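You operate a simulated robot arm through the tools that you are given. There is no shell and no other tool. Be economical: measure what you need, move in short steps, check, and stop when the job is done.

You run a simulated two-armed robot. Do the job below in one go: nothing can be reset, and whatever is moved stays where it is left.

JOB
Open the peg drawer, take the wax pad from the inside of the peg drawer and put it on the stones shelf, then shut the drawer. Then put the blotter on the meadows shelf away on the top of the desk. Then pull the reading slide open. Do these in the order given. Set down upright: blotter. The reading slide goes toward x -1.0, y +0.0, z +0.0 (a direction in the base frame).

Only the result counts: the job must be done as asked and must still hold three seconds after the hand-in. Knocking over, shifting, dropping, spilling or breaking anything else fails it.

ROBOT AND FRAMES
Two 6-joint arms with two-finger parallel grippers on one trunk, on a base that drives. Base frame: it is fixed to the floor where the robot stands at the start and does not move with it; the origin is under the middle of the robot, x ahead of it, y to its left, z up. Lengths are in mm, angles in rad, forces in N, time in s.
The left shoulder is at the start at [60, 187, 847], the right one opposite. With the tool pointing down near the work surface each hand reaches from about 100 to 600 mm from the robot's upright axis, wherever it stands, measured 20 degrees to its own side. Places, roughly: Stones shelf [800, 1900, 800]; peg drawer [600, 100, 500]; reading slide [700, 100, 700]; top of the desk [-5000, 2900, 800]; wax pad (8x6x6 cm) [600, 100, 500]. Payload 1.57 kg a hand.
The TCP of each hand is the grasp point between the finger pads, 30 mm short of the fingertips. In the tool frame z runs along the fingers and y along their closing line. Largest opening 110 mm; finger width 24, thickness 12; the body of the gripper, 48 by 112 mm, starts 78 mm behind the TCP.
Orientation is that of the tool frame in the base frame, as a unit quaternion [w, x, y, z]. With the fingers straight down and closing along the base's y, the tool's x points along the base's -x, its y along +y and its z along -z.

CONTROLS
- The arms move only by the tool nudge_tool. It takes "left_targets", "right_targets" or both (then of equal length, played together; a hand with none holds still); each is a list of rows, each a list of 7 numbers: the shift along the base's x, y, z in mm, then the turn, a rotation vector about the base's x, y, z in rad, then the opening, from 0 (shut) to 1 (fully open). In form: [[x, y, z, rx, ry, rz, fingers], ...]. A call has 1 to 20 rows; each row shifts and turns the commanded pose from where the row before left it. Each row takes 0.2 s and may step no farther than 50 mm and 0.15 rad from the row before; otherwise, or with a gripper value out of range, the whole call is refused. Where a pose cannot be reached the arm comes as near as it can. A force on the tool above 40 N (or 10 N above the force at the start of the call, whichever is more), or a blocked arm, ends the call early, and 0.2 s more pass. The fingers move at their own pace (about 153 mm/s each) and stop on an object; they squeeze with about 38 N. The grip force told is the motor's: it shows also when the fingers shut on nothing. Time passes only in rows, and 0.2 s behind the last, so rows that do not move let the fingers close. The reply holds the time, the measured pose of the TCP, the force on the tool along the base axes, the opening and the grip force, in the units named above and with some noise, with the torque about the TCP (base axes, N m) and any sound that the robot's microphone picked up.
- Cameras (640 x 400 px; columns grow to the right, rows downward): "scene" is now at [-7.1, 34.6, 1398.3]; the picture's right is [0.45, -0.89, 0.00], its down [-0.75, -0.37, -0.55] and it looks along [0.49, 0.24, -0.84] (base axes); focal length 269 px, centre (320, 200). "left" rides on the left gripper at [70, -16, -141] in its tool frame; the picture's right is [0.23, 0.97, 0.00], its down [-0.86, 0.20, -0.48] and it looks along [-0.47, 0.11, 0.88] (tool axes); focal length 222 px, centre (320, 200). "right" rides on the right gripper at [70, 16, -141] in its tool frame; the picture's right is [-0.23, 0.97, 0.00], its down [-0.86, -0.20, -0.48] and it looks along [-0.47, -0.11, 0.88] (tool axes); focal length 222 px, centre (320, 200). There is no depth. A picture from a camera that has moved, and an enlarged one, comes with that camera's place and axes in the base frame and with its lens. The place of the scene camera against the robot may be out by one fixed shift of up to 25 mm in any direction.
- grab_frame(camera): a new picture of that camera. The clock stands still meanwhile.
- slide_trunk(by): slides the trunk up (or, below 0, down) by that many mm; the arms and the scene camera ride with it, the base frame stays. It gives what a move gives, with no picture.
- steer(legs): drives the robot by 1 to 6 legs, each [ahead, left, turn to the left] in mm, mm and rad, along the robot's own axes; the way and the turn of a leg run together, so that a leg with both is an arc; at most 1500 mm and 3.142 rad a leg. The arms and the cameras ride along, it lands a little off, and it stops where it bumps. It gives what a move gives.
- head_to(pan, tilt): turns the head with the scene camera to pan (to the left, within 1.501 rad either way) and tilt (down, from -0.506 to 1.204), counted from straight ahead of the robot. It gives what a move gives.
- enlarge(camera, box): a new picture of the part [left, top, right, bottom] of that camera's present view, enlarged. The clock stands still meanwhile.
- finish_job(): hands the job in; it is judged then, once.

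Work in short steps. Places have to be worked out from the pictures, the camera data and where the tool is seen: move nearer, look again, correct. Check each grasp and each placing, and mend what went wrong. You have 165 turns and 122 pictures in all, those below and enlarged ones among them. Open the grippers and draw the arms clear of the work before you hand the job in, unless the task says otherwise; then end with one line.

The tools are called after "Call:" as a command line: name --argument value ..., lists and objects as JSON in quotes. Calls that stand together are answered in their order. nudge_tool: Moves the arms, as the interface text tells. Its arguments: {"type":"object","properties":{"left_targets":{"type":"array","items":{"type":"array","items":{"type":"number"}}},"right_targets":{"type":"array","items":{"type":"array","items":{"type":"number"}}}},"required":[]} The other tools are called the same way: slide_trunk (by) slides the trunk up or down; steer (legs) drives the base; head_to (pan, tilt) turns the head that bears the scene camera; grab_frame (camera) takes a picture; enlarge (camera, box) takes an enlarged picture of a part of a camera's view; finish_job () hands the job in.

At the start:

```text
clock: 0.0
left_eef_pos: [352.2, 397.6, 816.4]
left_ee_rot: [0.0, -0.001, 1.0, 0.0]
left_contact_force: [-0.2, -0.5, 0.1]
left_moment: [0.0, 0.05, 0.02]
left_gripper_width: 110.2
left_finger_force: 0.2
right_eef_pos: [340.9, -47.0, 880.0]
right_ee_rot: [0.0, 0.0, 1.0, 0.0]
right_contact_force: [-0.5, 0.1, -0.5]
right_moment: [-0.02, 0.0, 0.01]
right_gripper_width: 110.2
right_finger_force: 0.1
trunk travel left (down, up): [-475.0, 515.0]
robot x, y, heading: [1.8, 2.3, 0.0]
head pan, tilt: [0.463, 0.99]
```

scene: 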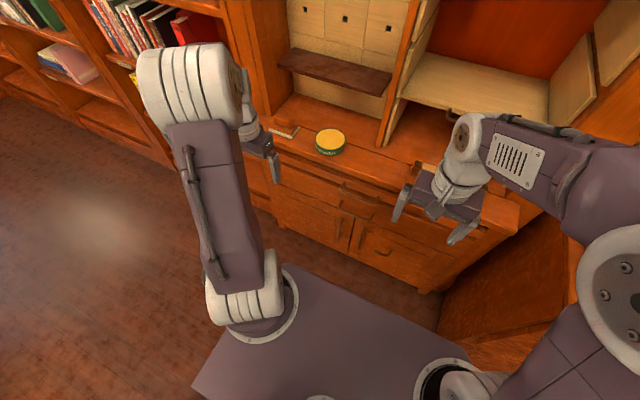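
right: 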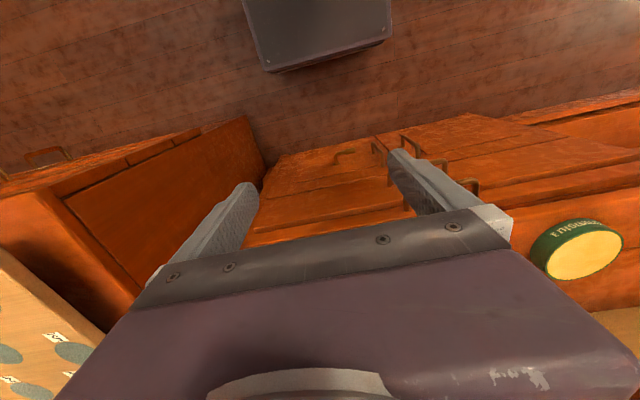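
left: 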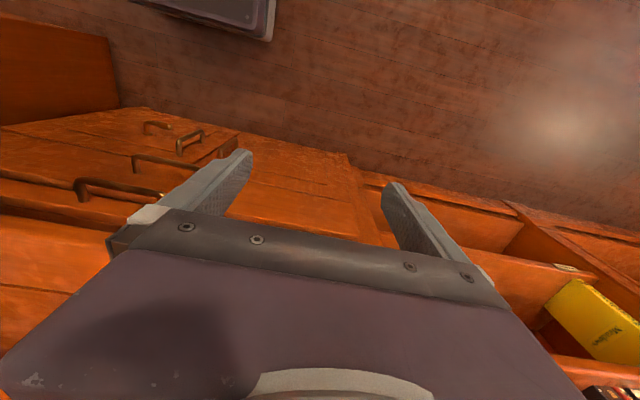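

The start view shows a desk/bureau ahead with drawers. I look straight ahead at a lower tilt to understand the furniture.

Call:
head_to --pan 0.0 --tilt 0.6

Call:
grab_frame --camera "scene"

```text
clock: 0.9
left_eef_pos: [352.8, 396.6, 815.9]
left_ee_rot: [0.0, 0.0, 1.0, 0.0]
left_contact_force: [0.1, 0.6, 0.5]
left_moment: [0.02, 0.03, 0.01]
left_gripper_width: 110.3
left_finger_force: 0.1
right_eef_pos: [340.4, -47.2, 880.9]
right_ee_rot: [0.0, 0.0, 1.0, 0.0]
right_contact_force: [-0.5, -0.1, -0.4]
right_moment: [-0.01, 0.01, 0.0]
right_gripper_width: 110.1
right_finger_force: 0.1
trunk travel left (down, up): [-475.0, 515.0]
robot x, y, heading: [1.2, 2.3, -0.002]
head pan, tilt: [0.0, 0.6]
```

```text
118 pictures are left
camera scene: at [18.4, 3.4, 1429.6], right [0.0, -1.0, 0.0], down [-0.57, 0.0, -0.82], along [0.82, 0.0, -0.57], focal length 269 px, centre (320, 200)
```

scene: 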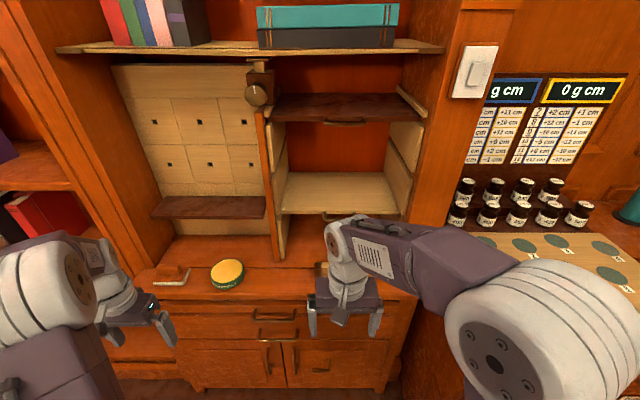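

A bureau with several handles: two slides in the pigeonhole, drawers below. I enlarge for labels.

Call:
enlarge --camera "scene" --box '[230, 60, 450, 240]'

Call:
enlarge --camera "scene" --box '[120, 220, 420, 400]'

```text
2.22 times, centred on (340, 150) of scene
camera zoom: at [18.4, 3.4, 1429.6], right [0.0, -1.0, 0.0], down [-0.57, 0.0, -0.82], along [0.82, 0.0, -0.57], focal length 597 px, centre (276, 311)
```

zoom: 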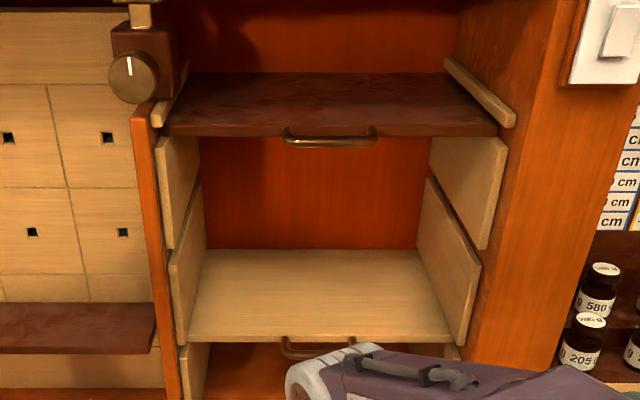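

```text
2.13 times, centred on (270, 310) of scene
camera zoom: at [18.4, 3.4, 1429.6], right [0.0, -1.0, 0.0], down [-0.57, 0.0, -0.82], along [0.82, 0.0, -0.57], focal length 573 px, centre (427, -35)
```

zoom: 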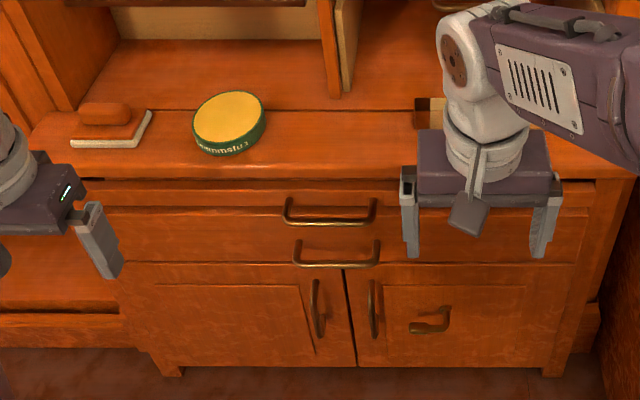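

I need a clear front view of the bureau; I back off by 500 mm and look.

Call:
steer --legs '[[-500, 0, 0]]'

Call:
head_to --pan 0.1 --tilt 0.7

Call:
grab_frame --camera "scene"

```text
clock: 2.7
left_eef_pos: [202.9, 360.2, 816.5]
left_ee_rot: [-0.001, 0.032, 0.999, 0.002]
left_contact_force: [-0.1, 0.0, 0.3]
left_moment: [0.04, 0.05, 0.02]
left_gripper_width: 110.0
left_finger_force: 0.1
right_eef_pos: [161.4, -83.6, 881.3]
right_ee_rot: [-0.001, 0.032, 0.999, 0.001]
right_contact_force: [0.2, -0.7, 0.0]
right_moment: [0.03, 0.01, 0.0]
right_gripper_width: 109.9
right_finger_force: 0.1
trunk travel left (down, up): [-475.0, 515.0]
robot x, y, heading: [-171.6, -14.2, -0.065]
head pan, tilt: [0.0, 0.6]
stopped in leg 1: the robot was blocked; the commanded pose is now the measured one
```

```text
clock: 3.3
left_eef_pos: [200.9, 362.4, 815.3]
left_ee_rot: [-0.001, 0.032, 0.999, -0.001]
left_contact_force: [0.4, 0.1, -0.3]
left_moment: [-0.01, -0.02, -0.03]
left_gripper_width: 109.8
left_finger_force: 0.0
right_eef_pos: [160.5, -80.2, 880.5]
right_ee_rot: [0.0, 0.032, 0.999, 0.0]
right_contact_force: [-0.7, 0.6, 0.0]
right_moment: [0.01, -0.02, 0.0]
right_gripper_width: 110.2
right_finger_force: 0.1
trunk travel left (down, up): [-475.0, 515.0]
robot x, y, heading: [-176.8, -11.6, -0.07]
head pan, tilt: [0.099, 0.7]
```

```text
115 pictures are left
camera scene: at [-161.5, -1.0, 1421.0], right [0.03, -1.0, 0.0], down [-0.64, -0.02, -0.77], along [0.76, 0.03, -0.64], focal length 269 px, centre (320, 200)
```

scene: 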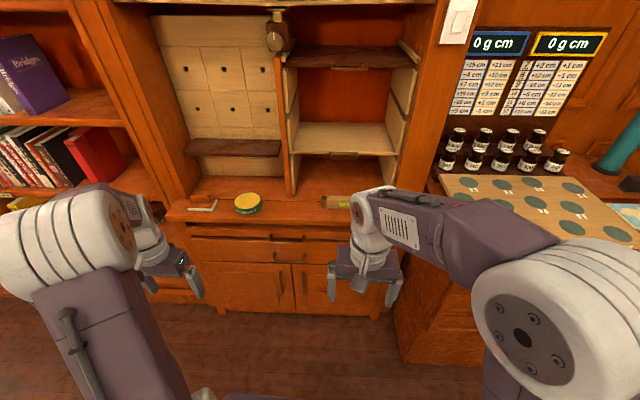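

It bumped something behind. I look around to learn the room.

Call:
head_to --pan 1.5 --tilt 0.4

Call:
grab_frame --camera "scene"

Call:
head_to --pan -1.5 --tilt 0.5

Call:
grab_frame --camera "scene"

Call:
head_to --pan 0.9 --tilt 0.3

Call:
grab_frame --camera "scene"

```text
clock: 4.9
left_eef_pos: [201.6, 363.1, 817.0]
left_ee_rot: [0.0, 0.032, 0.999, 0.0]
left_contact_force: [-0.2, -0.2, -0.7]
left_moment: [-0.04, 0.0, -0.01]
left_gripper_width: 110.2
left_finger_force: 0.1
right_eef_pos: [160.4, -81.7, 880.5]
right_ee_rot: [0.0, 0.033, 0.999, 0.0]
right_contact_force: [0.1, 1.0, -1.0]
right_moment: [-0.06, 0.01, -0.04]
right_gripper_width: 110.0
right_finger_force: 0.1
trunk travel left (down, up): [-475.0, 515.0]
robot x, y, heading: [-179.8, -14.7, -0.063]
head pan, tilt: [1.499, 0.4]
```

```text
114 pictures are left
camera scene: at [-233.4, 87.2, 1447.8], right [0.99, -0.14, 0.0], down [-0.05, -0.39, -0.92], along [0.13, 0.91, -0.39], focal length 269 px, centre (320, 200)
```

scene: 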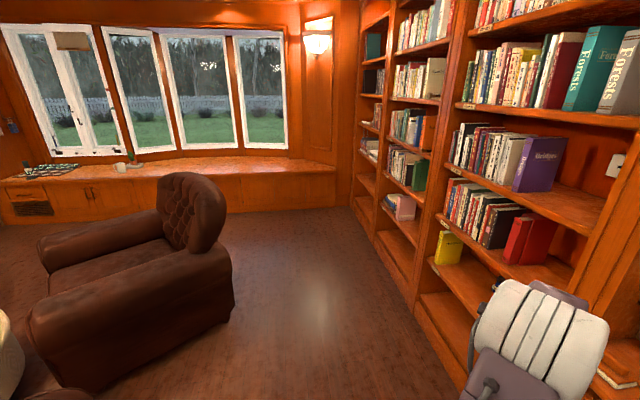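

```text
clock: 7.5
left_eef_pos: [201.2, 362.4, 815.6]
left_ee_rot: [-0.001, 0.033, 0.999, 0.0]
left_contact_force: [-1.1, 0.6, 0.2]
left_moment: [-0.03, 0.01, 0.02]
left_gripper_width: 109.8
left_finger_force: 0.0
right_eef_pos: [161.2, -81.8, 881.4]
right_ee_rot: [0.001, 0.033, 0.999, 0.0]
right_contact_force: [-0.7, -0.4, 0.3]
right_moment: [0.01, 0.01, -0.02]
right_gripper_width: 110.2
right_finger_force: 0.1
trunk travel left (down, up): [-475.0, 515.0]
robot x, y, heading: [-179.7, -8.3, -0.062]
head pan, tilt: [-1.499, 0.499]
```

```text
113 pictures are left
camera scene: at [-245.4, -95.5, 1438.7], right [-1.0, -0.01, 0.0], down [0.0, 0.48, -0.88], along [0.01, -0.88, -0.48], focal length 269 px, centre (320, 200)
```

scene: 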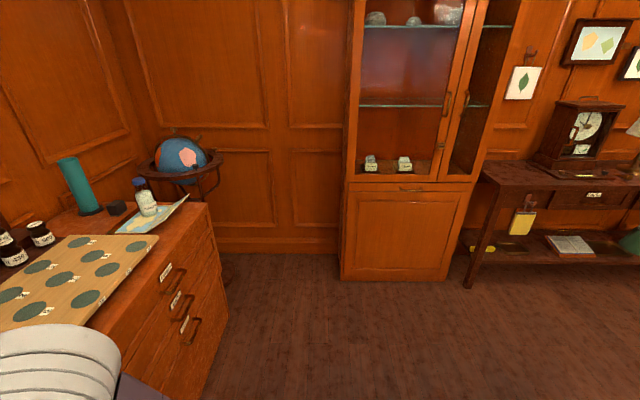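

```text
clock: 9.7
left_eef_pos: [201.3, 361.5, 817.0]
left_ee_rot: [0.0, 0.032, 0.999, -0.001]
left_contact_force: [0.1, -0.3, -0.7]
left_moment: [-0.02, -0.01, 0.0]
left_gripper_width: 110.3
left_finger_force: 0.1
right_eef_pos: [158.7, -80.3, 882.3]
right_ee_rot: [-0.001, 0.032, 0.999, 0.0]
right_contact_force: [-0.9, 0.7, 0.6]
right_moment: [0.05, -0.01, -0.03]
right_gripper_width: 110.0
right_finger_force: 0.1
trunk travel left (down, up): [-475.0, 515.0]
robot x, y, heading: [-176.2, -10.8, -0.067]
head pan, tilt: [0.901, 0.3]
```

```text
112 pictures are left
camera scene: at [-183.4, 64.7, 1457.1], right [0.74, -0.67, 0.0], down [-0.2, -0.22, -0.96], along [0.64, 0.71, -0.3], focal length 269 px, centre (320, 200)
```

scene: 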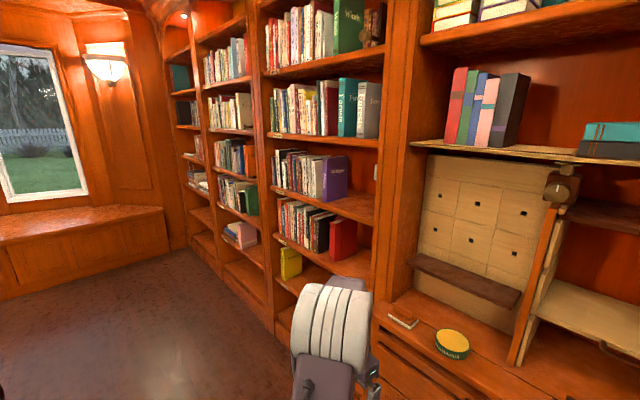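

Shelf edges carry small cards. I enlarge the bookcase from here.

Call:
enlarge --camera "scene" --box '[170, 60, 290, 260]'

Call:
enlarge --camera "scene" --box '[250, 100, 400, 300]'

```text
2.00 times, centred on (230, 160) of scene
camera zoom: at [-183.4, 64.7, 1457.1], right [0.74, -0.67, 0.0], down [-0.2, -0.22, -0.96], along [0.64, 0.71, -0.3], focal length 537 px, centre (500, 280)
```

zoom: 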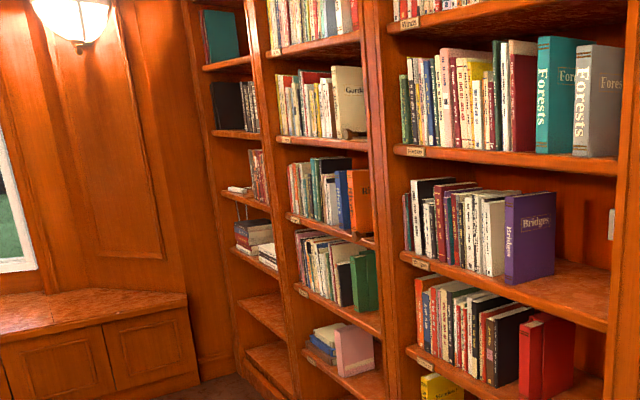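

```text
2.00 times, centred on (325, 200) of scene
camera zoom: at [-183.4, 64.7, 1457.1], right [0.74, -0.67, 0.0], down [-0.2, -0.22, -0.96], along [0.64, 0.71, -0.3], focal length 537 px, centre (310, 200)
```

zoom: 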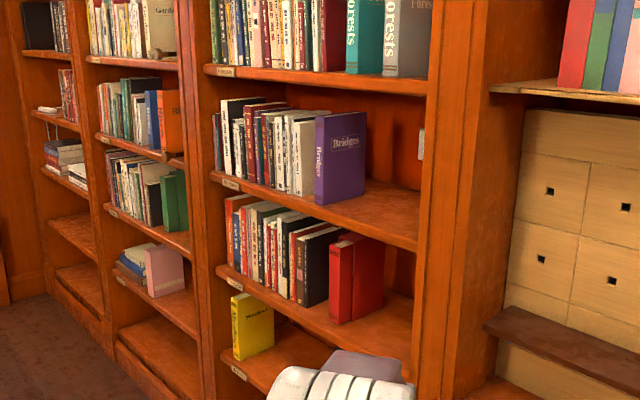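

The yellow "Meadows" book marks the lowest shelf of the nearest bay. I go back to the bureau and enlarge its drawers.

Call:
head_to --pan 0.1 --tilt 0.7

Call:
enlarge --camera "scene" --box '[180, 180, 400, 320]'

Call:
enlarge --camera "scene" --box '[160, 10, 430, 180]'

```text
clock: 10.8
left_eef_pos: [201.3, 362.1, 815.9]
left_ee_rot: [0.0, 0.032, 0.999, 0.0]
left_contact_force: [-0.1, 1.0, -0.1]
left_moment: [0.01, -0.01, -0.02]
left_gripper_width: 110.3
left_finger_force: 0.0
right_eef_pos: [160.3, -81.4, 882.0]
right_ee_rot: [0.0, 0.032, 1.0, 0.0]
right_contact_force: [-0.9, -0.6, -0.3]
right_moment: [0.0, 0.0, 0.02]
right_gripper_width: 110.1
right_finger_force: 0.0
trunk travel left (down, up): [-475.0, 515.0]
robot x, y, heading: [-176.4, -13.3, -0.063]
head pan, tilt: [0.099, 0.7]
```

```text
2.86 times, centred on (290, 250) of scene
camera zoom: at [-161.1, -1.5, 1421.0], right [0.04, -1.0, 0.0], down [-0.64, -0.02, -0.77], along [0.76, 0.03, -0.64], focal length 767 px, centre (406, 57)
```

zoom: 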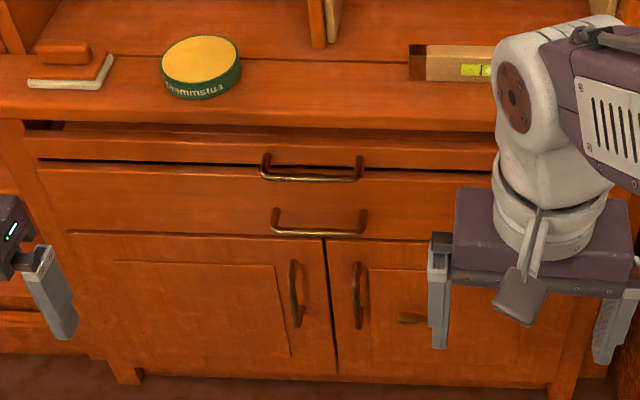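

```text
2.35 times, centred on (295, 95) of scene
camera zoom: at [-161.1, -1.5, 1421.0], right [0.04, -1.0, 0.0], down [-0.64, -0.02, -0.77], along [0.76, 0.03, -0.64], focal length 632 px, centre (379, 447)
```

zoom: 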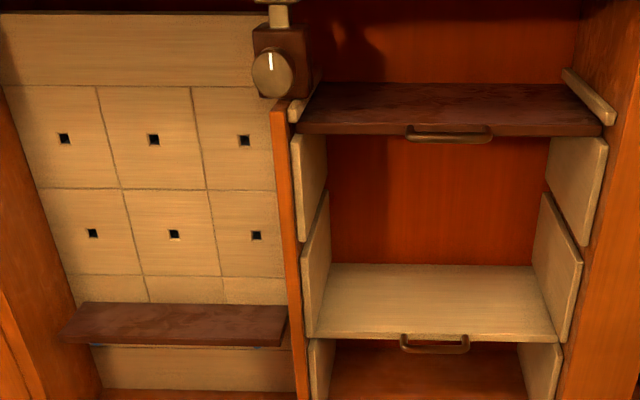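

Under the desktop there is a thin slab with its own handle (reading slide) and below it a drawer (peg drawer). I straighten the base slightly and pitch the left hand to face the bureau.

Call:
steer --legs '[[20, 10, 0.065]]'

Call:
nudge_tool --left_targets '[[5, -8, 0, 0, -0.1428, 0, 1], [5, -8, 0, 0, -0.1428, 0, 1], [5, -8, 0, 0, -0.1428, 0, 1], [5, -8, 0, 0, -0.1428, 0, 1], [5, -8, 0, 0, -0.1428, 0, 1], [5, -8, 0, 0, -0.1428, 0, 1], [5, -8, 0, 0, -0.1428, 0, 1], [5, -8, 0, 0, -0.1428, 0, 1], [5, -8, 0, 0, -0.1428, 0, 1], [5, -8, 0, 0, -0.1428, 0, 1], [5, -8, 0, 0, -0.1428, 0, 1]]'

Call:
grab_frame --camera "left"

```text
clock: 11.6
left_eef_pos: [196.3, 395.4, 815.6]
left_ee_rot: [0.0, 0.0, 1.0, 0.0]
left_contact_force: [-0.2, 0.4, -0.1]
left_moment: [0.0, 0.01, -0.01]
left_gripper_width: 110.0
left_finger_force: 0.1
right_eef_pos: [183.8, -49.8, 880.6]
right_ee_rot: [0.0, 0.001, 1.0, 0.0]
right_contact_force: [1.1, -0.5, 0.5]
right_moment: [-0.02, 0.01, 0.02]
right_gripper_width: 110.0
right_finger_force: 0.0
trunk travel left (down, up): [-475.0, 515.0]
robot x, y, heading: [-157.5, -4.9, 0.002]
head pan, tilt: [0.099, 0.7]
```

```text
clock: 14.0
left_eef_pos: [279.7, 360.8, 949.2]
left_ee_rot: [0.706, -0.001, 0.708, -0.003]
left_contact_force: [0.0, -0.4, -0.3]
left_moment: [-0.02, -0.02, 0.03]
left_gripper_width: 109.9
left_finger_force: 0.0
left hand out of reach, approached as far as the arm can: row 6, 7, 8, 9, 10, 11
right_eef_pos: [184.2, -50.2, 880.3]
right_ee_rot: [0.0, 0.001, 1.0, 0.0]
right_contact_force: [0.3, 0.1, 0.2]
right_moment: [0.01, 0.01, -0.01]
right_gripper_width: 109.9
right_finger_force: 0.1
trunk travel left (down, up): [-475.0, 515.0]
robot x, y, heading: [-161.6, 1.2, -0.001]
head pan, tilt: [0.099, 0.7]
```

```text
107 pictures are left
camera left: at [137.5, 343.9, 879.9], right [0.0, 0.97, -0.23], down [-0.47, 0.21, 0.86], along [0.88, 0.11, 0.46], focal length 222 px, centre (320, 200)
```

left: 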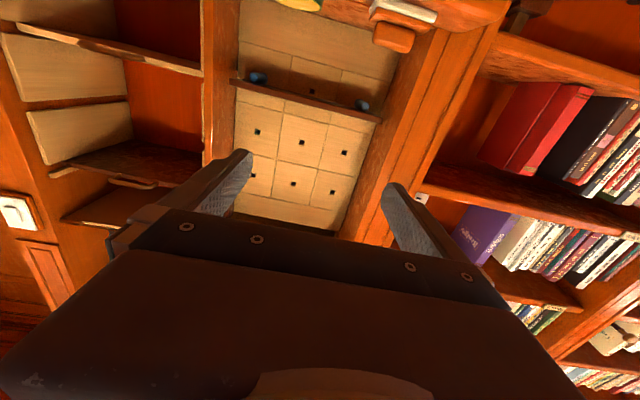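

The hand faces the bureau. Now I roll it so the fingers close vertically, moving ahead and toward the handles.

Call:
nudge_tool --left_targets '[[8, -14, -12, 0.1428, 0, 0, 1], [8, -14, -12, 0.1428, 0, 0, 1], [8, -14, -12, 0.1428, 0, 0, 1], [8, -14, -12, 0.1428, 0, 0, 1], [8, -14, -12, 0.1428, 0, 0, 1], [8, -14, -12, 0.1428, 0, 0, 1], [8, -14, -12, 0.1428, 0, 0, 1], [8, -14, -12, 0.1428, 0, 0, 1], [8, -14, -12, 0.1428, 0, 0, 1], [8, -14, -12, 0.1428, 0, 0, 1], [8, -14, -12, 0.1428, 0, 0, 1]]'

Call:
grab_frame --camera "left"

Call:
grab_frame --camera "scene"

```text
clock: 16.4
left_eef_pos: [224.1, 324.1, 1088.1]
left_ee_rot: [0.651, 0.255, 0.675, 0.237]
left_contact_force: [0.0, 0.2, 0.3]
left_moment: [-0.02, 0.01, 0.03]
left_gripper_width: 110.2
left_finger_force: 0.0
left hand out of reach, approached as far as the arm can: row 1, 2, 3, 4, 5, 6, 7, 8, 9, 10, 11
right_eef_pos: [184.0, -49.0, 880.2]
right_ee_rot: [0.0, 0.001, 1.0, 0.0]
right_contact_force: [-0.1, 0.3, -0.5]
right_moment: [0.0, 0.03, 0.02]
right_gripper_width: 109.7
right_finger_force: 0.2
trunk travel left (down, up): [-475.0, 515.0]
robot x, y, heading: [-156.7, -1.3, 0.002]
head pan, tilt: [0.099, 0.7]
```

```text
106 pictures are left
camera left: at [80.5, 357.8, 1029.4], right [0.03, 0.89, 0.46], down [-0.45, -0.4, 0.8], along [0.89, -0.23, 0.39], focal length 222 px, centre (320, 200)
```

left: 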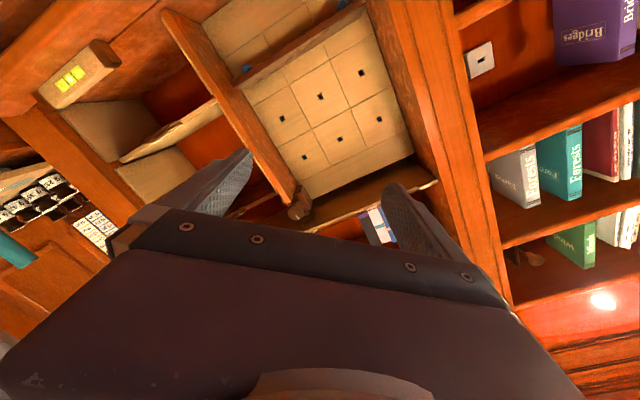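

```text
105 pictures are left
camera scene: at [-142.0, 9.3, 1421.0], right [0.1, -1.0, 0.0], down [-0.64, -0.06, -0.76], along [0.76, 0.08, -0.64], focal length 269 px, centre (320, 200)
```

scene: 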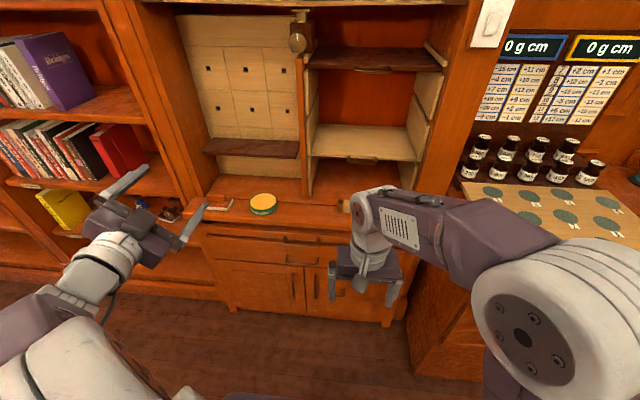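

The goal was too close to the shoulder for a level hand. Raising the trunk gives the arm room; then I check where the hand stands.

Call:
slide_trunk --by 280

Call:
nudge_tool --left_targets '[[0, 0, -40, 0, 0, 0, 1], [0, 0, -40, 0, 0, 0, 1]]'

```text
clock: 19.3
left_eef_pos: [223.4, 323.5, 1367.1]
left_ee_rot: [0.651, 0.255, 0.675, 0.238]
left_contact_force: [-0.8, 1.0, 0.1]
left_moment: [0.05, 0.01, -0.01]
left_gripper_width: 109.7
left_finger_force: 0.0
right_eef_pos: [184.0, -50.7, 1161.1]
right_ee_rot: [0.0, 0.0, 1.0, 0.0]
right_contact_force: [-0.3, 0.3, -0.3]
right_moment: [-0.03, 0.01, -0.01]
right_gripper_width: 110.0
right_finger_force: 0.0
trunk travel left (down, up): [-755.0, 235.0]
robot x, y, heading: [-154.6, -3.4, -0.002]
head pan, tilt: [0.099, 0.7]
```

```text
clock: 19.9
left_eef_pos: [224.3, 323.2, 1367.2]
left_ee_rot: [0.65, 0.255, 0.675, 0.237]
left_contact_force: [-0.3, -0.3, 0.2]
left_moment: [-0.03, -0.01, -0.04]
left_gripper_width: 110.1
left_finger_force: 0.0
left hand out of reach, approached as far as the arm can: row 1, 2
right_eef_pos: [184.0, -49.4, 1161.0]
right_ee_rot: [-0.001, 0.001, 1.0, 0.0]
right_contact_force: [0.6, 0.1, -0.2]
right_moment: [-0.01, 0.0, 0.0]
right_gripper_width: 110.0
right_finger_force: 0.2
trunk travel left (down, up): [-755.0, 235.0]
robot x, y, heading: [-158.3, -1.4, -0.001]
head pan, tilt: [0.099, 0.7]
```

I lower the commanded pose further, as the trunk probably carried it up.

Call:
nudge_tool --left_targets '[[0, 0, -40, 0, 0, 0, 1], [0, 0, -40, 0, 0, 0, 1], [0, 0, -40, 0, 0, 0, 1], [0, 0, -40, 0, 0, 0, 1]]'

Call:
grab_frame --camera "scene"

```text
clock: 20.9
left_eef_pos: [224.1, 323.3, 1368.1]
left_ee_rot: [0.65, 0.256, 0.675, 0.238]
left_contact_force: [0.9, -0.1, 0.2]
left_moment: [0.02, -0.03, 0.04]
left_gripper_width: 110.0
left_finger_force: 0.0
left hand out of reach, approached as far as the arm can: row 1, 2, 3, 4
right_eef_pos: [183.9, -49.2, 1161.2]
right_ee_rot: [-0.001, 0.0, 1.0, 0.0]
right_contact_force: [0.9, -0.3, -0.9]
right_moment: [-0.01, 0.0, 0.0]
right_gripper_width: 109.9
right_finger_force: 0.0
trunk travel left (down, up): [-755.0, 235.0]
robot x, y, heading: [-154.2, -4.1, -0.005]
head pan, tilt: [0.099, 0.7]
```

```text
104 pictures are left
camera scene: at [-142.0, 9.4, 1701.0], right [0.1, -1.0, 0.0], down [-0.64, -0.06, -0.76], along [0.76, 0.08, -0.64], focal length 269 px, centre (320, 200)
```

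scene: 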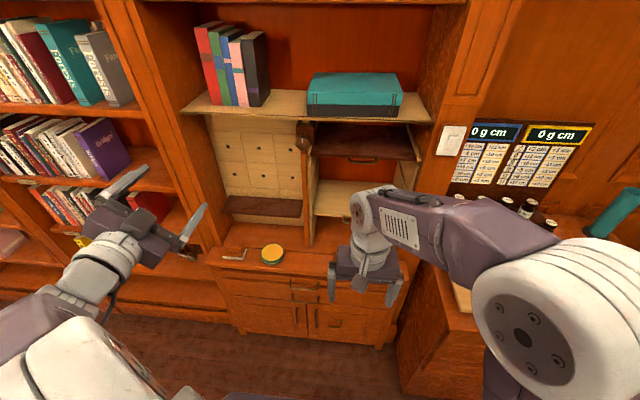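

The IK got stuck; I unwind the left hand to its original tool-down pose.

Call:
nudge_tool --left_targets '[[-5, 11, 18, -0.1428, 0, 0, 1], [-5, 11, 18, -0.1428, 0, 0, 1], [-5, 11, 18, -0.1428, 0, 0, 1], [-5, 11, 18, -0.1428, 0, 0, 1], [-5, 11, 18, -0.1428, 0, 0, 1], [-5, 11, 18, -0.1428, 0, 0, 1], [-5, 11, 18, -0.1428, 0, 0, 1], [-5, 11, 18, -0.1428, 0, 0, 1], [-5, 11, 18, -0.1428, 0, 0, 1], [-5, 11, 18, -0.1428, 0, 0, 1], [-5, 11, 18, -0.1428, 0, 0, 1]]'

Call:
nudge_tool --left_targets '[[-5, 11, 16, 0, 0.1428, 0, 1], [-5, 11, 16, 0, 0.1428, 0, 1], [-5, 11, 16, 0, 0.1428, 0, 1], [-5, 11, 16, 0, 0.1428, 0, 1], [-5, 11, 16, 0, 0.1428, 0, 1], [-5, 11, 16, 0, 0.1428, 0, 1], [-5, 11, 16, 0, 0.1428, 0, 1], [-5, 11, 16, 0, 0.1428, 0, 1], [-5, 11, 16, 0, 0.1428, 0, 1], [-5, 11, 16, 0, 0.1428, 0, 1], [0, 0, 0, 0, 0.1428, 0, 1]]'

```text
clock: 23.3
left_eef_pos: [168.3, 444.5, 1564.2]
left_ee_rot: [0.64, -0.28, 0.645, -0.31]
left_contact_force: [-0.3, -0.4, 1.3]
left_moment: [0.0, -0.01, -0.01]
left_gripper_width: 110.1
left_finger_force: 0.0
right_eef_pos: [183.4, -49.8, 1161.3]
right_ee_rot: [0.0, -0.001, 1.0, 0.0]
right_contact_force: [0.3, 0.0, -0.6]
right_moment: [0.0, 0.02, 0.01]
right_gripper_width: 110.1
right_finger_force: 0.0
trunk travel left (down, up): [-755.0, 235.0]
robot x, y, heading: [-157.0, -6.6, -0.002]
head pan, tilt: [0.099, 0.7]
```

```text
clock: 25.7
left_eef_pos: [105.4, 411.2, 1389.0]
left_ee_rot: [-0.004, -0.417, 0.909, -0.02]
left_contact_force: [0.9, 0.1, -0.4]
left_moment: [-0.02, 0.01, -0.02]
left_gripper_width: 110.2
left_finger_force: 0.1
left hand out of reach, approached as far as the arm can: row 3, 4, 5, 6, 7, 8, 9, 10, 11
right_eef_pos: [183.8, -48.4, 1161.6]
right_ee_rot: [0.0, 0.0, 1.0, 0.0]
right_contact_force: [-0.2, 0.7, -0.8]
right_moment: [-0.01, 0.01, 0.02]
right_gripper_width: 110.3
right_finger_force: 0.1
trunk travel left (down, up): [-755.0, 235.0]
robot x, y, heading: [-159.7, -1.0, 0.004]
head pan, tilt: [0.099, 0.7]
```

Pose is tool-down but yawed +0.86; I yaw back and lower toward the normal pose.

Call:
nudge_tool --left_targets '[[15, -4, -30, 0, 0, -0.143, 1], [15, -4, -30, 0, 0, -0.143, 1], [15, -4, -30, 0, 0, -0.143, 1], [15, -4, -30, 0, 0, -0.143, 1], [15, -4, -30, 0, 0, -0.143, 1], [15, -4, -30, 0, 0, -0.143, 1], [20, 0, -40, 0, 0, 0, 1], [20, 0, -40, 0, 0, 0, 1]]'

Call:
grab_frame --camera "scene"

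```text
clock: 27.5
left_eef_pos: [238.6, 388.3, 1129.0]
left_ee_rot: [-0.013, 0.0, 1.0, -0.018]
left_contact_force: [0.1, -0.3, 0.6]
left_moment: [-0.05, 0.0, 0.01]
left_gripper_width: 109.9
left_finger_force: 0.0
right_eef_pos: [186.4, -48.9, 1161.4]
right_ee_rot: [0.0, 0.0, 1.0, 0.0]
right_contact_force: [0.3, 0.7, -1.3]
right_moment: [-0.05, 0.03, 0.01]
right_gripper_width: 110.0
right_finger_force: 0.0
trunk travel left (down, up): [-755.0, 235.0]
robot x, y, heading: [-158.2, -1.7, -0.001]
head pan, tilt: [0.099, 0.7]
```

```text
103 pictures are left
camera scene: at [-139.8, 10.5, 1701.0], right [0.1, -0.99, 0.0], down [-0.64, -0.06, -0.76], along [0.76, 0.08, -0.65], focal length 269 px, centre (320, 200)
```

scene: 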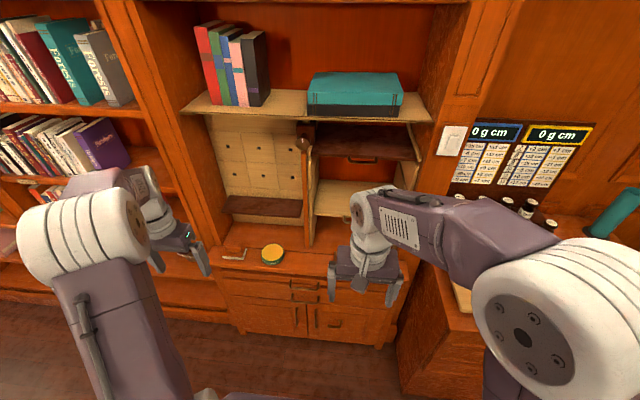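

Config is normal again. I lower and extend the hand, tool down, to in front of the bureau before pitching.

Call:
nudge_tool --left_targets '[[6, -22, -36, 0, 0, 0, 1], [6, -22, -36, 0, 0, 0, 1], [6, -22, -36, 0, 0, 0, 1], [6, -22, -36, 0, 0, 0, 1], [6, -22, -36, 0, 0, 0, 1], [6, -22, -36, 0, 0, 0, 1], [6, -22, -36, 0, 0, 0, 1]]'

Call:
nudge_tool --left_targets '[[2, 0, 0, 0, -0.1428, 0, 1], [2, 0, 0, 0, -0.1428, 0, 1], [2, 0, 0, 0, -0.1428, 0, 1], [2, 0, 0, 0, -0.1428, 0, 1], [2, 0, 0, 0, -0.1428, 0, 1], [2, 0, 0, 0, -0.1428, 0, 1], [2, 0, 0, 0, -0.1428, 0, 1], [2, 0, 0, 0, -0.1428, 0, 1], [2, 0, 0, 0, -0.1428, 0, 1], [2, 0, 0, 0, -0.1428, 0, 1], [2, 0, 0, 0, -0.1428, 0, 1]]'

```text
clock: 29.1
left_eef_pos: [277.6, 231.5, 874.7]
left_ee_rot: [-0.011, -0.001, 1.0, -0.017]
left_contact_force: [-0.3, -0.1, 0.5]
left_moment: [0.04, -0.02, 0.0]
left_gripper_width: 110.2
left_finger_force: 0.0
right_eef_pos: [185.2, -49.6, 1161.5]
right_ee_rot: [0.0, 0.0, 1.0, 0.0]
right_contact_force: [0.2, -0.2, 0.0]
right_moment: [-0.02, 0.02, 0.02]
right_gripper_width: 110.1
right_finger_force: 0.0
trunk travel left (down, up): [-755.0, 235.0]
robot x, y, heading: [-157.1, -0.6, 0.004]
head pan, tilt: [0.099, 0.7]
```

```text
clock: 31.5
left_eef_pos: [563.3, 310.5, 920.3]
left_ee_rot: [0.698, 0.012, 0.716, -0.015]
left_contact_force: [-0.3, 0.2, -1.5]
left_moment: [0.0, 0.02, 0.01]
left_gripper_width: 110.1
left_finger_force: 0.0
left hand out of reach, approached as far as the arm can: row 2, 3, 6, 7, 8, 9, 10, 11
right_eef_pos: [183.8, -50.0, 1161.0]
right_ee_rot: [-0.001, 0.0, 1.0, -0.001]
right_contact_force: [0.3, 0.2, -0.2]
right_moment: [-0.01, 0.0, 0.0]
right_gripper_width: 110.0
right_finger_force: 0.1
trunk travel left (down, up): [-755.0, 235.0]
robot x, y, heading: [-156.6, -0.5, 0.003]
head pan, tilt: [0.099, 0.7]
```

The level pose forced the arm far out (x 563), no contact. I draw back while pitching down to about 45°, which should be easier to reach.

Call:
nudge_tool --left_targets '[[-25, -8, 0, 0, 0.1, 0, 1], [-25, -8, 0, 0, 0.1, 0, 1], [-25, -8, 0, 0, 0.1, 0, 1], [-25, -8, 0, 0, 0.1, 0, 1], [-25, -8, 0, 0, 0.1, 0, 1], [-25, -8, 0, 0, 0.1, 0, 1], [-25, -8, 0, 0, 0.1, 0, 1], [-25, -8, 0, 0, 0.1, 0, 1]]'

Call:
head_to --pan 0.1 --tilt 0.9

Call:
grab_frame --camera "scene"

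Call:
enlarge --camera "scene" --box '[190, 160, 410, 300]'

```text
clock: 33.3
left_eef_pos: [386.1, 251.1, 915.4]
left_ee_rot: [0.364, 0.006, 0.931, -0.016]
left_contact_force: [-0.1, 0.4, -0.6]
left_moment: [0.01, -0.04, -0.01]
left_gripper_width: 110.0
left_finger_force: 0.0
left hand out of reach, approached as far as the arm can: row 1, 2
right_eef_pos: [183.3, -50.6, 1161.7]
right_ee_rot: [0.001, 0.0, 1.0, 0.0]
right_contact_force: [0.6, 0.1, -0.9]
right_moment: [-0.02, 0.0, -0.01]
right_gripper_width: 109.8
right_finger_force: 0.1
trunk travel left (down, up): [-755.0, 235.0]
robot x, y, heading: [-155.3, -2.3, 0.002]
head pan, tilt: [0.099, 0.7]
```

```text
clock: 34.0
left_eef_pos: [386.6, 250.4, 913.8]
left_ee_rot: [0.364, 0.005, 0.931, -0.016]
left_contact_force: [-0.7, 0.6, -0.5]
left_moment: [0.04, 0.04, 0.01]
left_gripper_width: 110.1
left_finger_force: 0.0
right_eef_pos: [184.1, -49.0, 1162.3]
right_ee_rot: [0.0, 0.001, 1.0, 0.0]
right_contact_force: [0.2, 0.7, 0.7]
right_moment: [0.0, -0.02, -0.01]
right_gripper_width: 109.9
right_finger_force: 0.1
trunk travel left (down, up): [-755.0, 235.0]
robot x, y, heading: [-155.2, -2.3, -0.002]
head pan, tilt: [0.099, 0.901]
```

```text
102 pictures are left
camera scene: at [-151.2, 8.5, 1684.9], right [0.1, -1.0, 0.0], down [-0.78, -0.08, -0.62], along [0.62, 0.06, -0.78], focal length 269 px, centre (320, 200)
```

scene: 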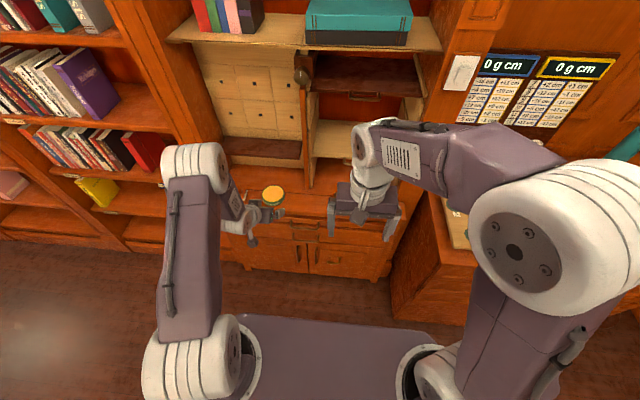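

```text
2.86 times, centred on (300, 230) of scene
camera zoom: at [-151.2, 8.5, 1684.9], right [0.1, -1.0, 0.0], down [-0.78, -0.08, -0.62], along [0.62, 0.06, -0.78], focal length 767 px, centre (377, 114)
```

zoom: 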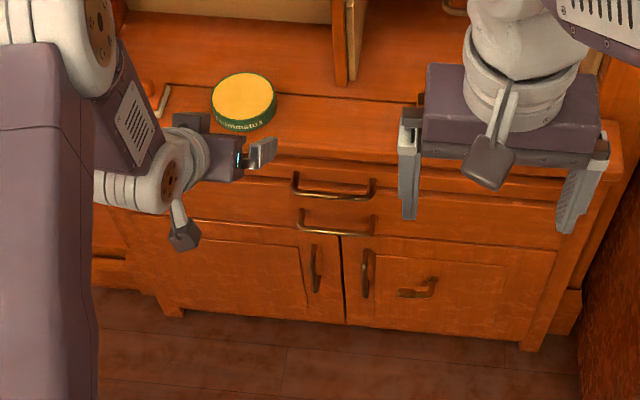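

Handle estimates: slide (460,138,704), drawer about (485,140,560). The 43° pitch works, so I roll about the tool axis to close in the vertical plane, while lowering.

Call:
nudge_tool --left_targets '[[-3, -9, -15, 0.0974, 0, -0.1044, 1], [-3, -9, -15, 0.0974, 0, -0.1044, 1], [-3, -9, -15, 0.0974, 0, -0.1044, 1], [-3, -9, -15, 0.0974, 0, -0.1044, 1], [-3, -9, -15, 0.0974, 0, -0.1044, 1], [-3, -9, -15, 0.0974, 0, -0.1044, 1], [-3, -9, -15, 0.0974, 0, -0.1044, 1], [-3, -9, -15, 0.0974, 0, -0.1044, 1], [-3, -9, -15, 0.0974, 0, -0.1044, 1], [-3, -9, -15, 0.0974, 0, -0.1044, 1], [-3, -9, -15, 0.0974, 0, -0.1044, 1]]'

Call:
grab_frame --camera "left"

```text
clock: 36.4
left_eef_pos: [353.7, 154.5, 749.0]
left_ee_rot: [0.246, 0.661, 0.663, 0.25]
left_contact_force: [0.6, 0.1, -0.7]
left_moment: [-0.01, -0.02, -0.02]
left_gripper_width: 110.1
left_finger_force: 0.2
right_eef_pos: [183.2, -50.8, 1160.4]
right_ee_rot: [0.0, 0.0, 1.0, 0.0]
right_contact_force: [0.4, -0.5, -0.3]
right_moment: [0.04, 0.04, 0.0]
right_gripper_width: 110.4
right_finger_force: 0.0
trunk travel left (down, up): [-755.0, 235.0]
robot x, y, heading: [-156.2, -5.9, 0.004]
head pan, tilt: [0.099, 0.901]
```

```text
100 pictures are left
camera left: at [249.3, 222.7, 845.0], right [0.73, 0.23, 0.64], down [-0.16, -0.86, 0.49], along [0.66, -0.46, -0.59], focal length 222 px, centre (320, 200)
```

left: 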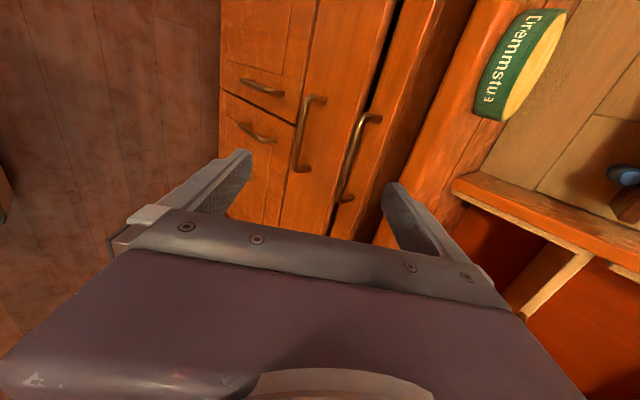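

Wrist triangulation agrees: drawer handle ≈ (493,140,552), slide handle ≈ (478,142,675). I move to a pre-grasp, narrowing fingers and levelling the hand a bit.

Call:
nudge_tool --left_targets '[[10, -4, -30, 0, -0.1, 0, 0.35], [10, -4, -35, 0, -0.1, 0, 0.35], [10, -4, -40, 0, -0.1, 0, 0.35], [10, -2, -35, 0, 0, 0, 0.35]]'

Call:
grab_frame --camera "left"

```text
clock: 37.4
left_eef_pos: [378.9, 134.1, 632.4]
left_ee_rot: [0.343, 0.616, 0.619, 0.344]
left_contact_force: [-0.1, 0.4, 0.3]
left_moment: [-0.02, 0.01, 0.01]
left_gripper_width: 38.5
left_finger_force: 0.0
left hand out of reach, approached as far as the arm can: row 4
right_eef_pos: [182.7, -50.9, 1161.8]
right_ee_rot: [0.001, -0.001, 1.0, 0.0]
right_contact_force: [-0.7, -0.6, 0.3]
right_moment: [-0.02, 0.0, 0.01]
right_gripper_width: 110.0
right_finger_force: 0.1
trunk travel left (down, up): [-755.0, 235.0]
robot x, y, heading: [-158.3, 0.4, -0.006]
head pan, tilt: [0.099, 0.901]
```

```text
99 pictures are left
camera left: at [250.3, 203.7, 693.1], right [0.51, 0.23, 0.83], down [-0.3, -0.86, 0.42], along [0.8, -0.46, -0.37], focal length 222 px, centre (320, 200)
```

left: 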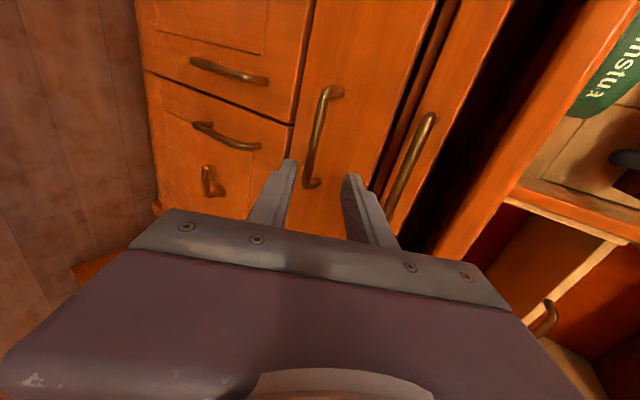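

Handle refined to (487,143,559). I approach along the finger direction to 15 mm short of the bar.

Call:
nudge_tool --left_targets '[[24, 2, -16, 0, 0, 0, 0.35], [24, 2, -17, 0, 0, 0, 0.35], [24, 2, -16, 0, 0, 0, 0.35], [15, 2, -10, 0, 0, 0, 0.35]]'

Call:
grab_frame --camera "left"

```text
clock: 38.4
left_eef_pos: [408.9, 130.0, 650.7]
left_ee_rot: [0.343, 0.617, 0.619, 0.344]
left_contact_force: [0.6, -0.5, -0.2]
left_moment: [0.01, 0.0, -0.04]
left_gripper_width: 38.5
left_finger_force: 0.0
left hand out of reach, approached as far as the arm can: row 1, 2, 3, 4
right_eef_pos: [183.3, -50.2, 1161.0]
right_ee_rot: [0.0, 0.0, 1.0, 0.0]
right_contact_force: [0.3, 0.2, -0.3]
right_moment: [-0.01, 0.0, 0.01]
right_gripper_width: 110.2
right_finger_force: 0.1
trunk travel left (down, up): [-755.0, 235.0]
robot x, y, heading: [-157.9, -1.2, 0.004]
head pan, tilt: [0.099, 0.901]
```

```text
98 pictures are left
camera left: at [279.6, 198.8, 711.3], right [0.51, 0.23, 0.83], down [-0.3, -0.86, 0.42], along [0.81, -0.46, -0.37], focal length 222 px, centre (320, 200)
```

left: 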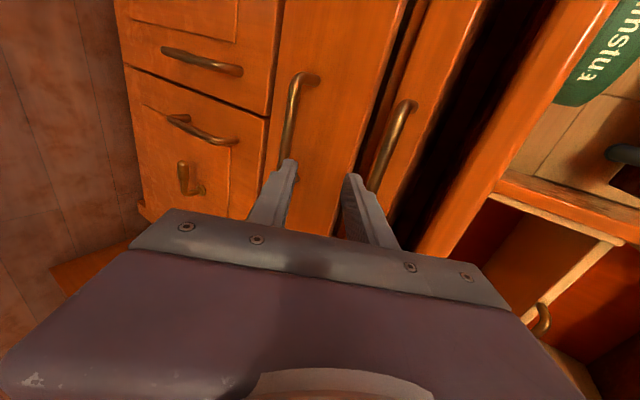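

The wrist limit binds with the shoulder this high; I lower the trunk 120 mm (hand is clear in x) and look again.

Call:
slide_trunk --by -120

Call:
nudge_tool --left_targets '[[0, 6, 20, 0, 0, 0, 0.35], [0, 6, 26, 0, 0, 0, 0.35]]'

Call:
grab_frame --camera "left"

```text
clock: 39.9
left_eef_pos: [408.5, 130.0, 530.7]
left_ee_rot: [0.343, 0.617, 0.619, 0.344]
left_contact_force: [0.0, 0.2, 0.1]
left_moment: [0.02, 0.03, -0.01]
left_gripper_width: 38.4
left_finger_force: 0.0
right_eef_pos: [184.4, -48.8, 1041.0]
right_ee_rot: [0.0, -0.001, 1.0, -0.001]
right_contact_force: [-0.6, 0.2, 0.7]
right_moment: [-0.02, 0.02, 0.02]
right_gripper_width: 109.8
right_finger_force: 0.1
trunk travel left (down, up): [-635.0, 355.0]
robot x, y, heading: [-160.0, -3.1, 0.0]
head pan, tilt: [0.099, 0.901]
```

```text
clock: 40.5
left_eef_pos: [408.9, 141.8, 577.2]
left_ee_rot: [0.345, 0.616, 0.619, 0.345]
left_contact_force: [0.2, -0.1, 0.4]
left_moment: [0.04, 0.0, -0.01]
left_gripper_width: 38.5
left_finger_force: 0.0
right_eef_pos: [182.6, -50.1, 1041.6]
right_ee_rot: [0.0, 0.001, 1.0, 0.0]
right_contact_force: [0.1, 0.1, -0.2]
right_moment: [0.01, 0.0, 0.03]
right_gripper_width: 110.0
right_finger_force: 0.1
trunk travel left (down, up): [-635.0, 355.0]
robot x, y, heading: [-159.1, -0.7, 0.002]
head pan, tilt: [0.099, 0.901]
```

```text
97 pictures are left
camera left: at [279.8, 210.8, 638.0], right [0.51, 0.23, 0.83], down [-0.3, -0.86, 0.42], along [0.81, -0.46, -0.37], focal length 222 px, centre (320, 200)
```

left: 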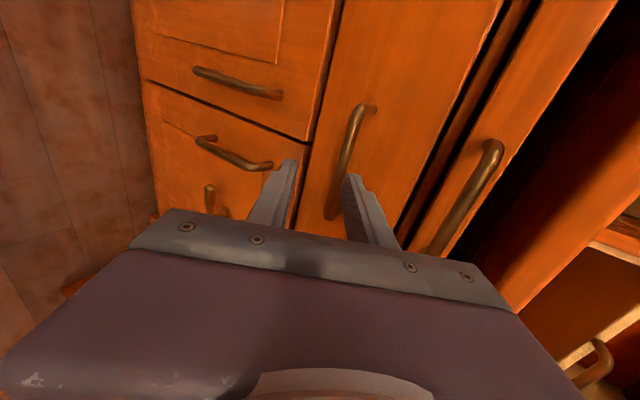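

Bar confirmed near (487,147,558). I line up on the finger axis, then advance along it, then close.

Call:
nudge_tool --left_targets '[[14, 0, 22, 0, 0, 0, 0.4], [17, 0, -11, 0, 0, 0, 0.4], [17, 0, -11, 0, 0, 0, 0.4], [17, 0, -10, 0, 0, 0, 0.4]]'

Call:
grab_frame --camera "left"

```text
clock: 41.5
left_eef_pos: [464.2, 142.4, 571.3]
left_ee_rot: [0.343, 0.617, 0.62, 0.343]
left_contact_force: [-0.6, -0.1, -0.3]
left_moment: [0.01, -0.01, 0.01]
left_gripper_width: 44.0
left_finger_force: 0.0
left hand out of reach, approached as far as the arm can: row 4
right_eef_pos: [184.1, -49.3, 1042.6]
right_ee_rot: [-0.001, 0.0, 1.0, 0.001]
right_contact_force: [-0.7, -0.7, 0.3]
right_moment: [-0.01, 0.04, 0.01]
right_gripper_width: 110.1
right_finger_force: 0.0
trunk travel left (down, up): [-635.0, 355.0]
robot x, y, heading: [-155.0, 0.9, 0.001]
head pan, tilt: [0.099, 0.901]
```

```text
96 pictures are left
camera left: at [335.2, 211.9, 632.4], right [0.52, 0.23, 0.83], down [-0.3, -0.86, 0.42], along [0.8, -0.46, -0.37], focal length 222 px, centre (320, 200)
```

left: 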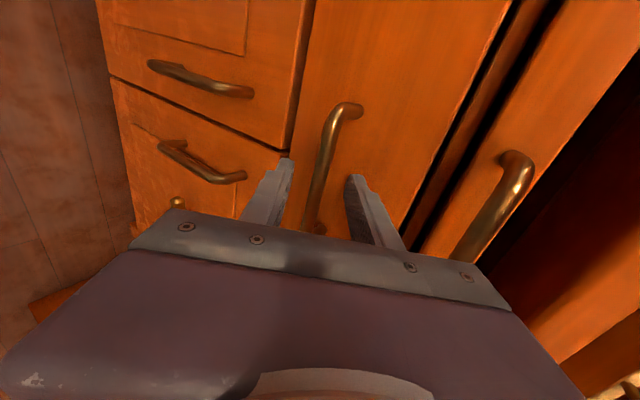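

The bar lies between the fingers but only near the tips, at the reach limit. I back off, lower the trunk 70 mm, raise the hand equally and come in again.

Call:
nudge_tool --left_targets '[[-22, 0, 13, 0, 0, 0, 0.4], [-22, 0, 13, 0, 0, 0, 0.4]]'

Call:
slide_trunk --by -70

Call:
nudge_tool --left_targets '[[0, 0, 35, 0, 0, 0, 0.4], [0, 0, 35, 0, 0, 0, 0.4], [18, 1, -11, 0, 0, 0, 0.4], [18, 1, -11, 0, 0, 0, 0.4], [17, 1, -11, 0, 0, 0, 0.4]]'

Call:
grab_frame --camera "left"

```text
clock: 42.1
left_eef_pos: [420.5, 142.3, 601.4]
left_ee_rot: [0.345, 0.616, 0.619, 0.345]
left_contact_force: [-0.3, -0.2, 0.6]
left_moment: [0.0, -0.02, 0.01]
left_gripper_width: 43.7
left_finger_force: 0.0
right_eef_pos: [182.9, -49.8, 1040.9]
right_ee_rot: [0.001, 0.0, 1.0, 0.001]
right_contact_force: [-0.3, -0.3, -0.2]
right_moment: [-0.01, 0.0, -0.04]
right_gripper_width: 110.2
right_finger_force: 0.1
trunk travel left (down, up): [-635.0, 355.0]
robot x, y, heading: [-156.5, 1.9, 0.0]
head pan, tilt: [0.099, 0.901]
```

```text
clock: 43.2
left_eef_pos: [420.6, 143.7, 530.6]
left_ee_rot: [0.344, 0.616, 0.619, 0.344]
left_contact_force: [-0.3, 0.0, -0.2]
left_moment: [0.01, -0.02, -0.01]
left_gripper_width: 44.1
left_finger_force: 0.0
right_eef_pos: [183.3, -49.5, 971.0]
right_ee_rot: [0.0, 0.0, 1.0, 0.001]
right_contact_force: [0.0, -0.3, 0.3]
right_moment: [0.04, 0.01, -0.03]
right_gripper_width: 110.0
right_finger_force: 0.1
trunk travel left (down, up): [-565.0, 425.0]
robot x, y, heading: [-157.2, -5.5, -0.002]
head pan, tilt: [0.099, 0.901]
```

```text
clock: 44.3
left_eef_pos: [472.0, 143.6, 569.7]
left_ee_rot: [0.344, 0.616, 0.618, 0.346]
left_contact_force: [-33.0, 0.7, 21.5]
left_moment: [-0.27, -1.41, -0.4]
left_gripper_width: 44.2
left_finger_force: 0.0
left hand out of reach, approached as far as the arm can: row 1, 2
right_eef_pos: [181.6, -49.6, 971.2]
right_ee_rot: [0.0, -0.001, 1.0, 0.001]
right_contact_force: [1.0, 0.6, -0.1]
right_moment: [-0.01, 0.1, -0.02]
right_gripper_width: 110.1
right_finger_force: 0.0
trunk travel left (down, up): [-565.0, 425.0]
robot x, y, heading: [-158.3, -2.5, 0.006]
head pan, tilt: [0.099, 0.901]
stopped in row 5 (left hand): the force on the tool passed its limit (the readings are from after the stop); the commanded pose is now the measured one
```

```text
95 pictures are left
camera left: at [344.4, 211.9, 629.9], right [0.51, 0.23, 0.83], down [-0.3, -0.86, 0.42], along [0.81, -0.46, -0.37], focal length 222 px, centre (320, 200)
```

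left: 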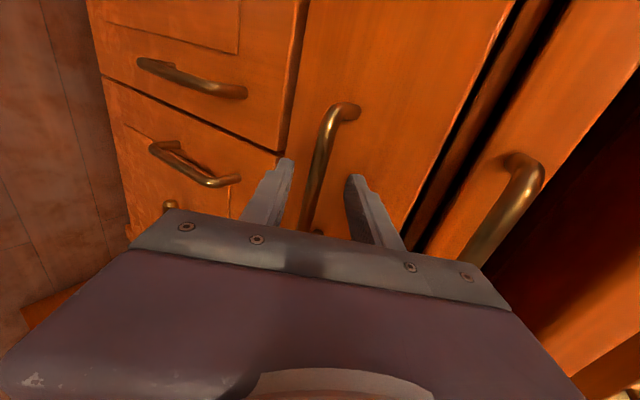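

The upper fingertip touches the drawer face, with the bar between the fingers. I back 3 mm and close.

Call:
nudge_tool --left_targets '[[-3, 0, 2, 0, 0, 0, 0.2], [0, 0, 0, 0, 0, 0, 0.0], [0, 0, 0, 0, 0, 0, 0.0], [0, 0, 0, 0, 0, 0, 0.0]]'

Call:
grab_frame --camera "left"

```text
clock: 45.3
left_eef_pos: [470.0, 143.3, 568.0]
left_ee_rot: [0.341, 0.618, 0.62, 0.342]
left_contact_force: [-11.2, -1.4, -15.2]
left_moment: [-0.09, 0.26, 0.33]
left_gripper_width: 12.1
left_finger_force: 29.0
right_eef_pos: [184.4, -48.8, 970.5]
right_ee_rot: [-0.001, -0.001, 1.0, 0.0]
right_contact_force: [0.2, -0.2, 0.2]
right_moment: [0.0, -0.02, -0.01]
right_gripper_width: 109.7
right_finger_force: 0.1
trunk travel left (down, up): [-565.0, 425.0]
robot x, y, heading: [-158.7, -2.9, -0.002]
head pan, tilt: [0.099, 0.901]
```

```text
94 pictures are left
camera left: at [341.2, 211.8, 628.9], right [0.52, 0.23, 0.82], down [-0.3, -0.86, 0.42], along [0.8, -0.46, -0.38], focal length 222 px, centre (320, 200)
```

left: 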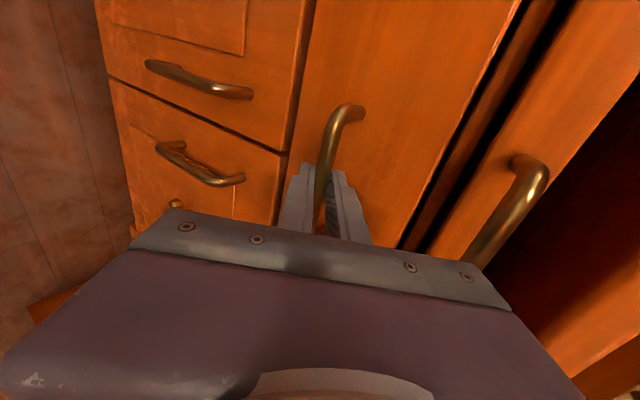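

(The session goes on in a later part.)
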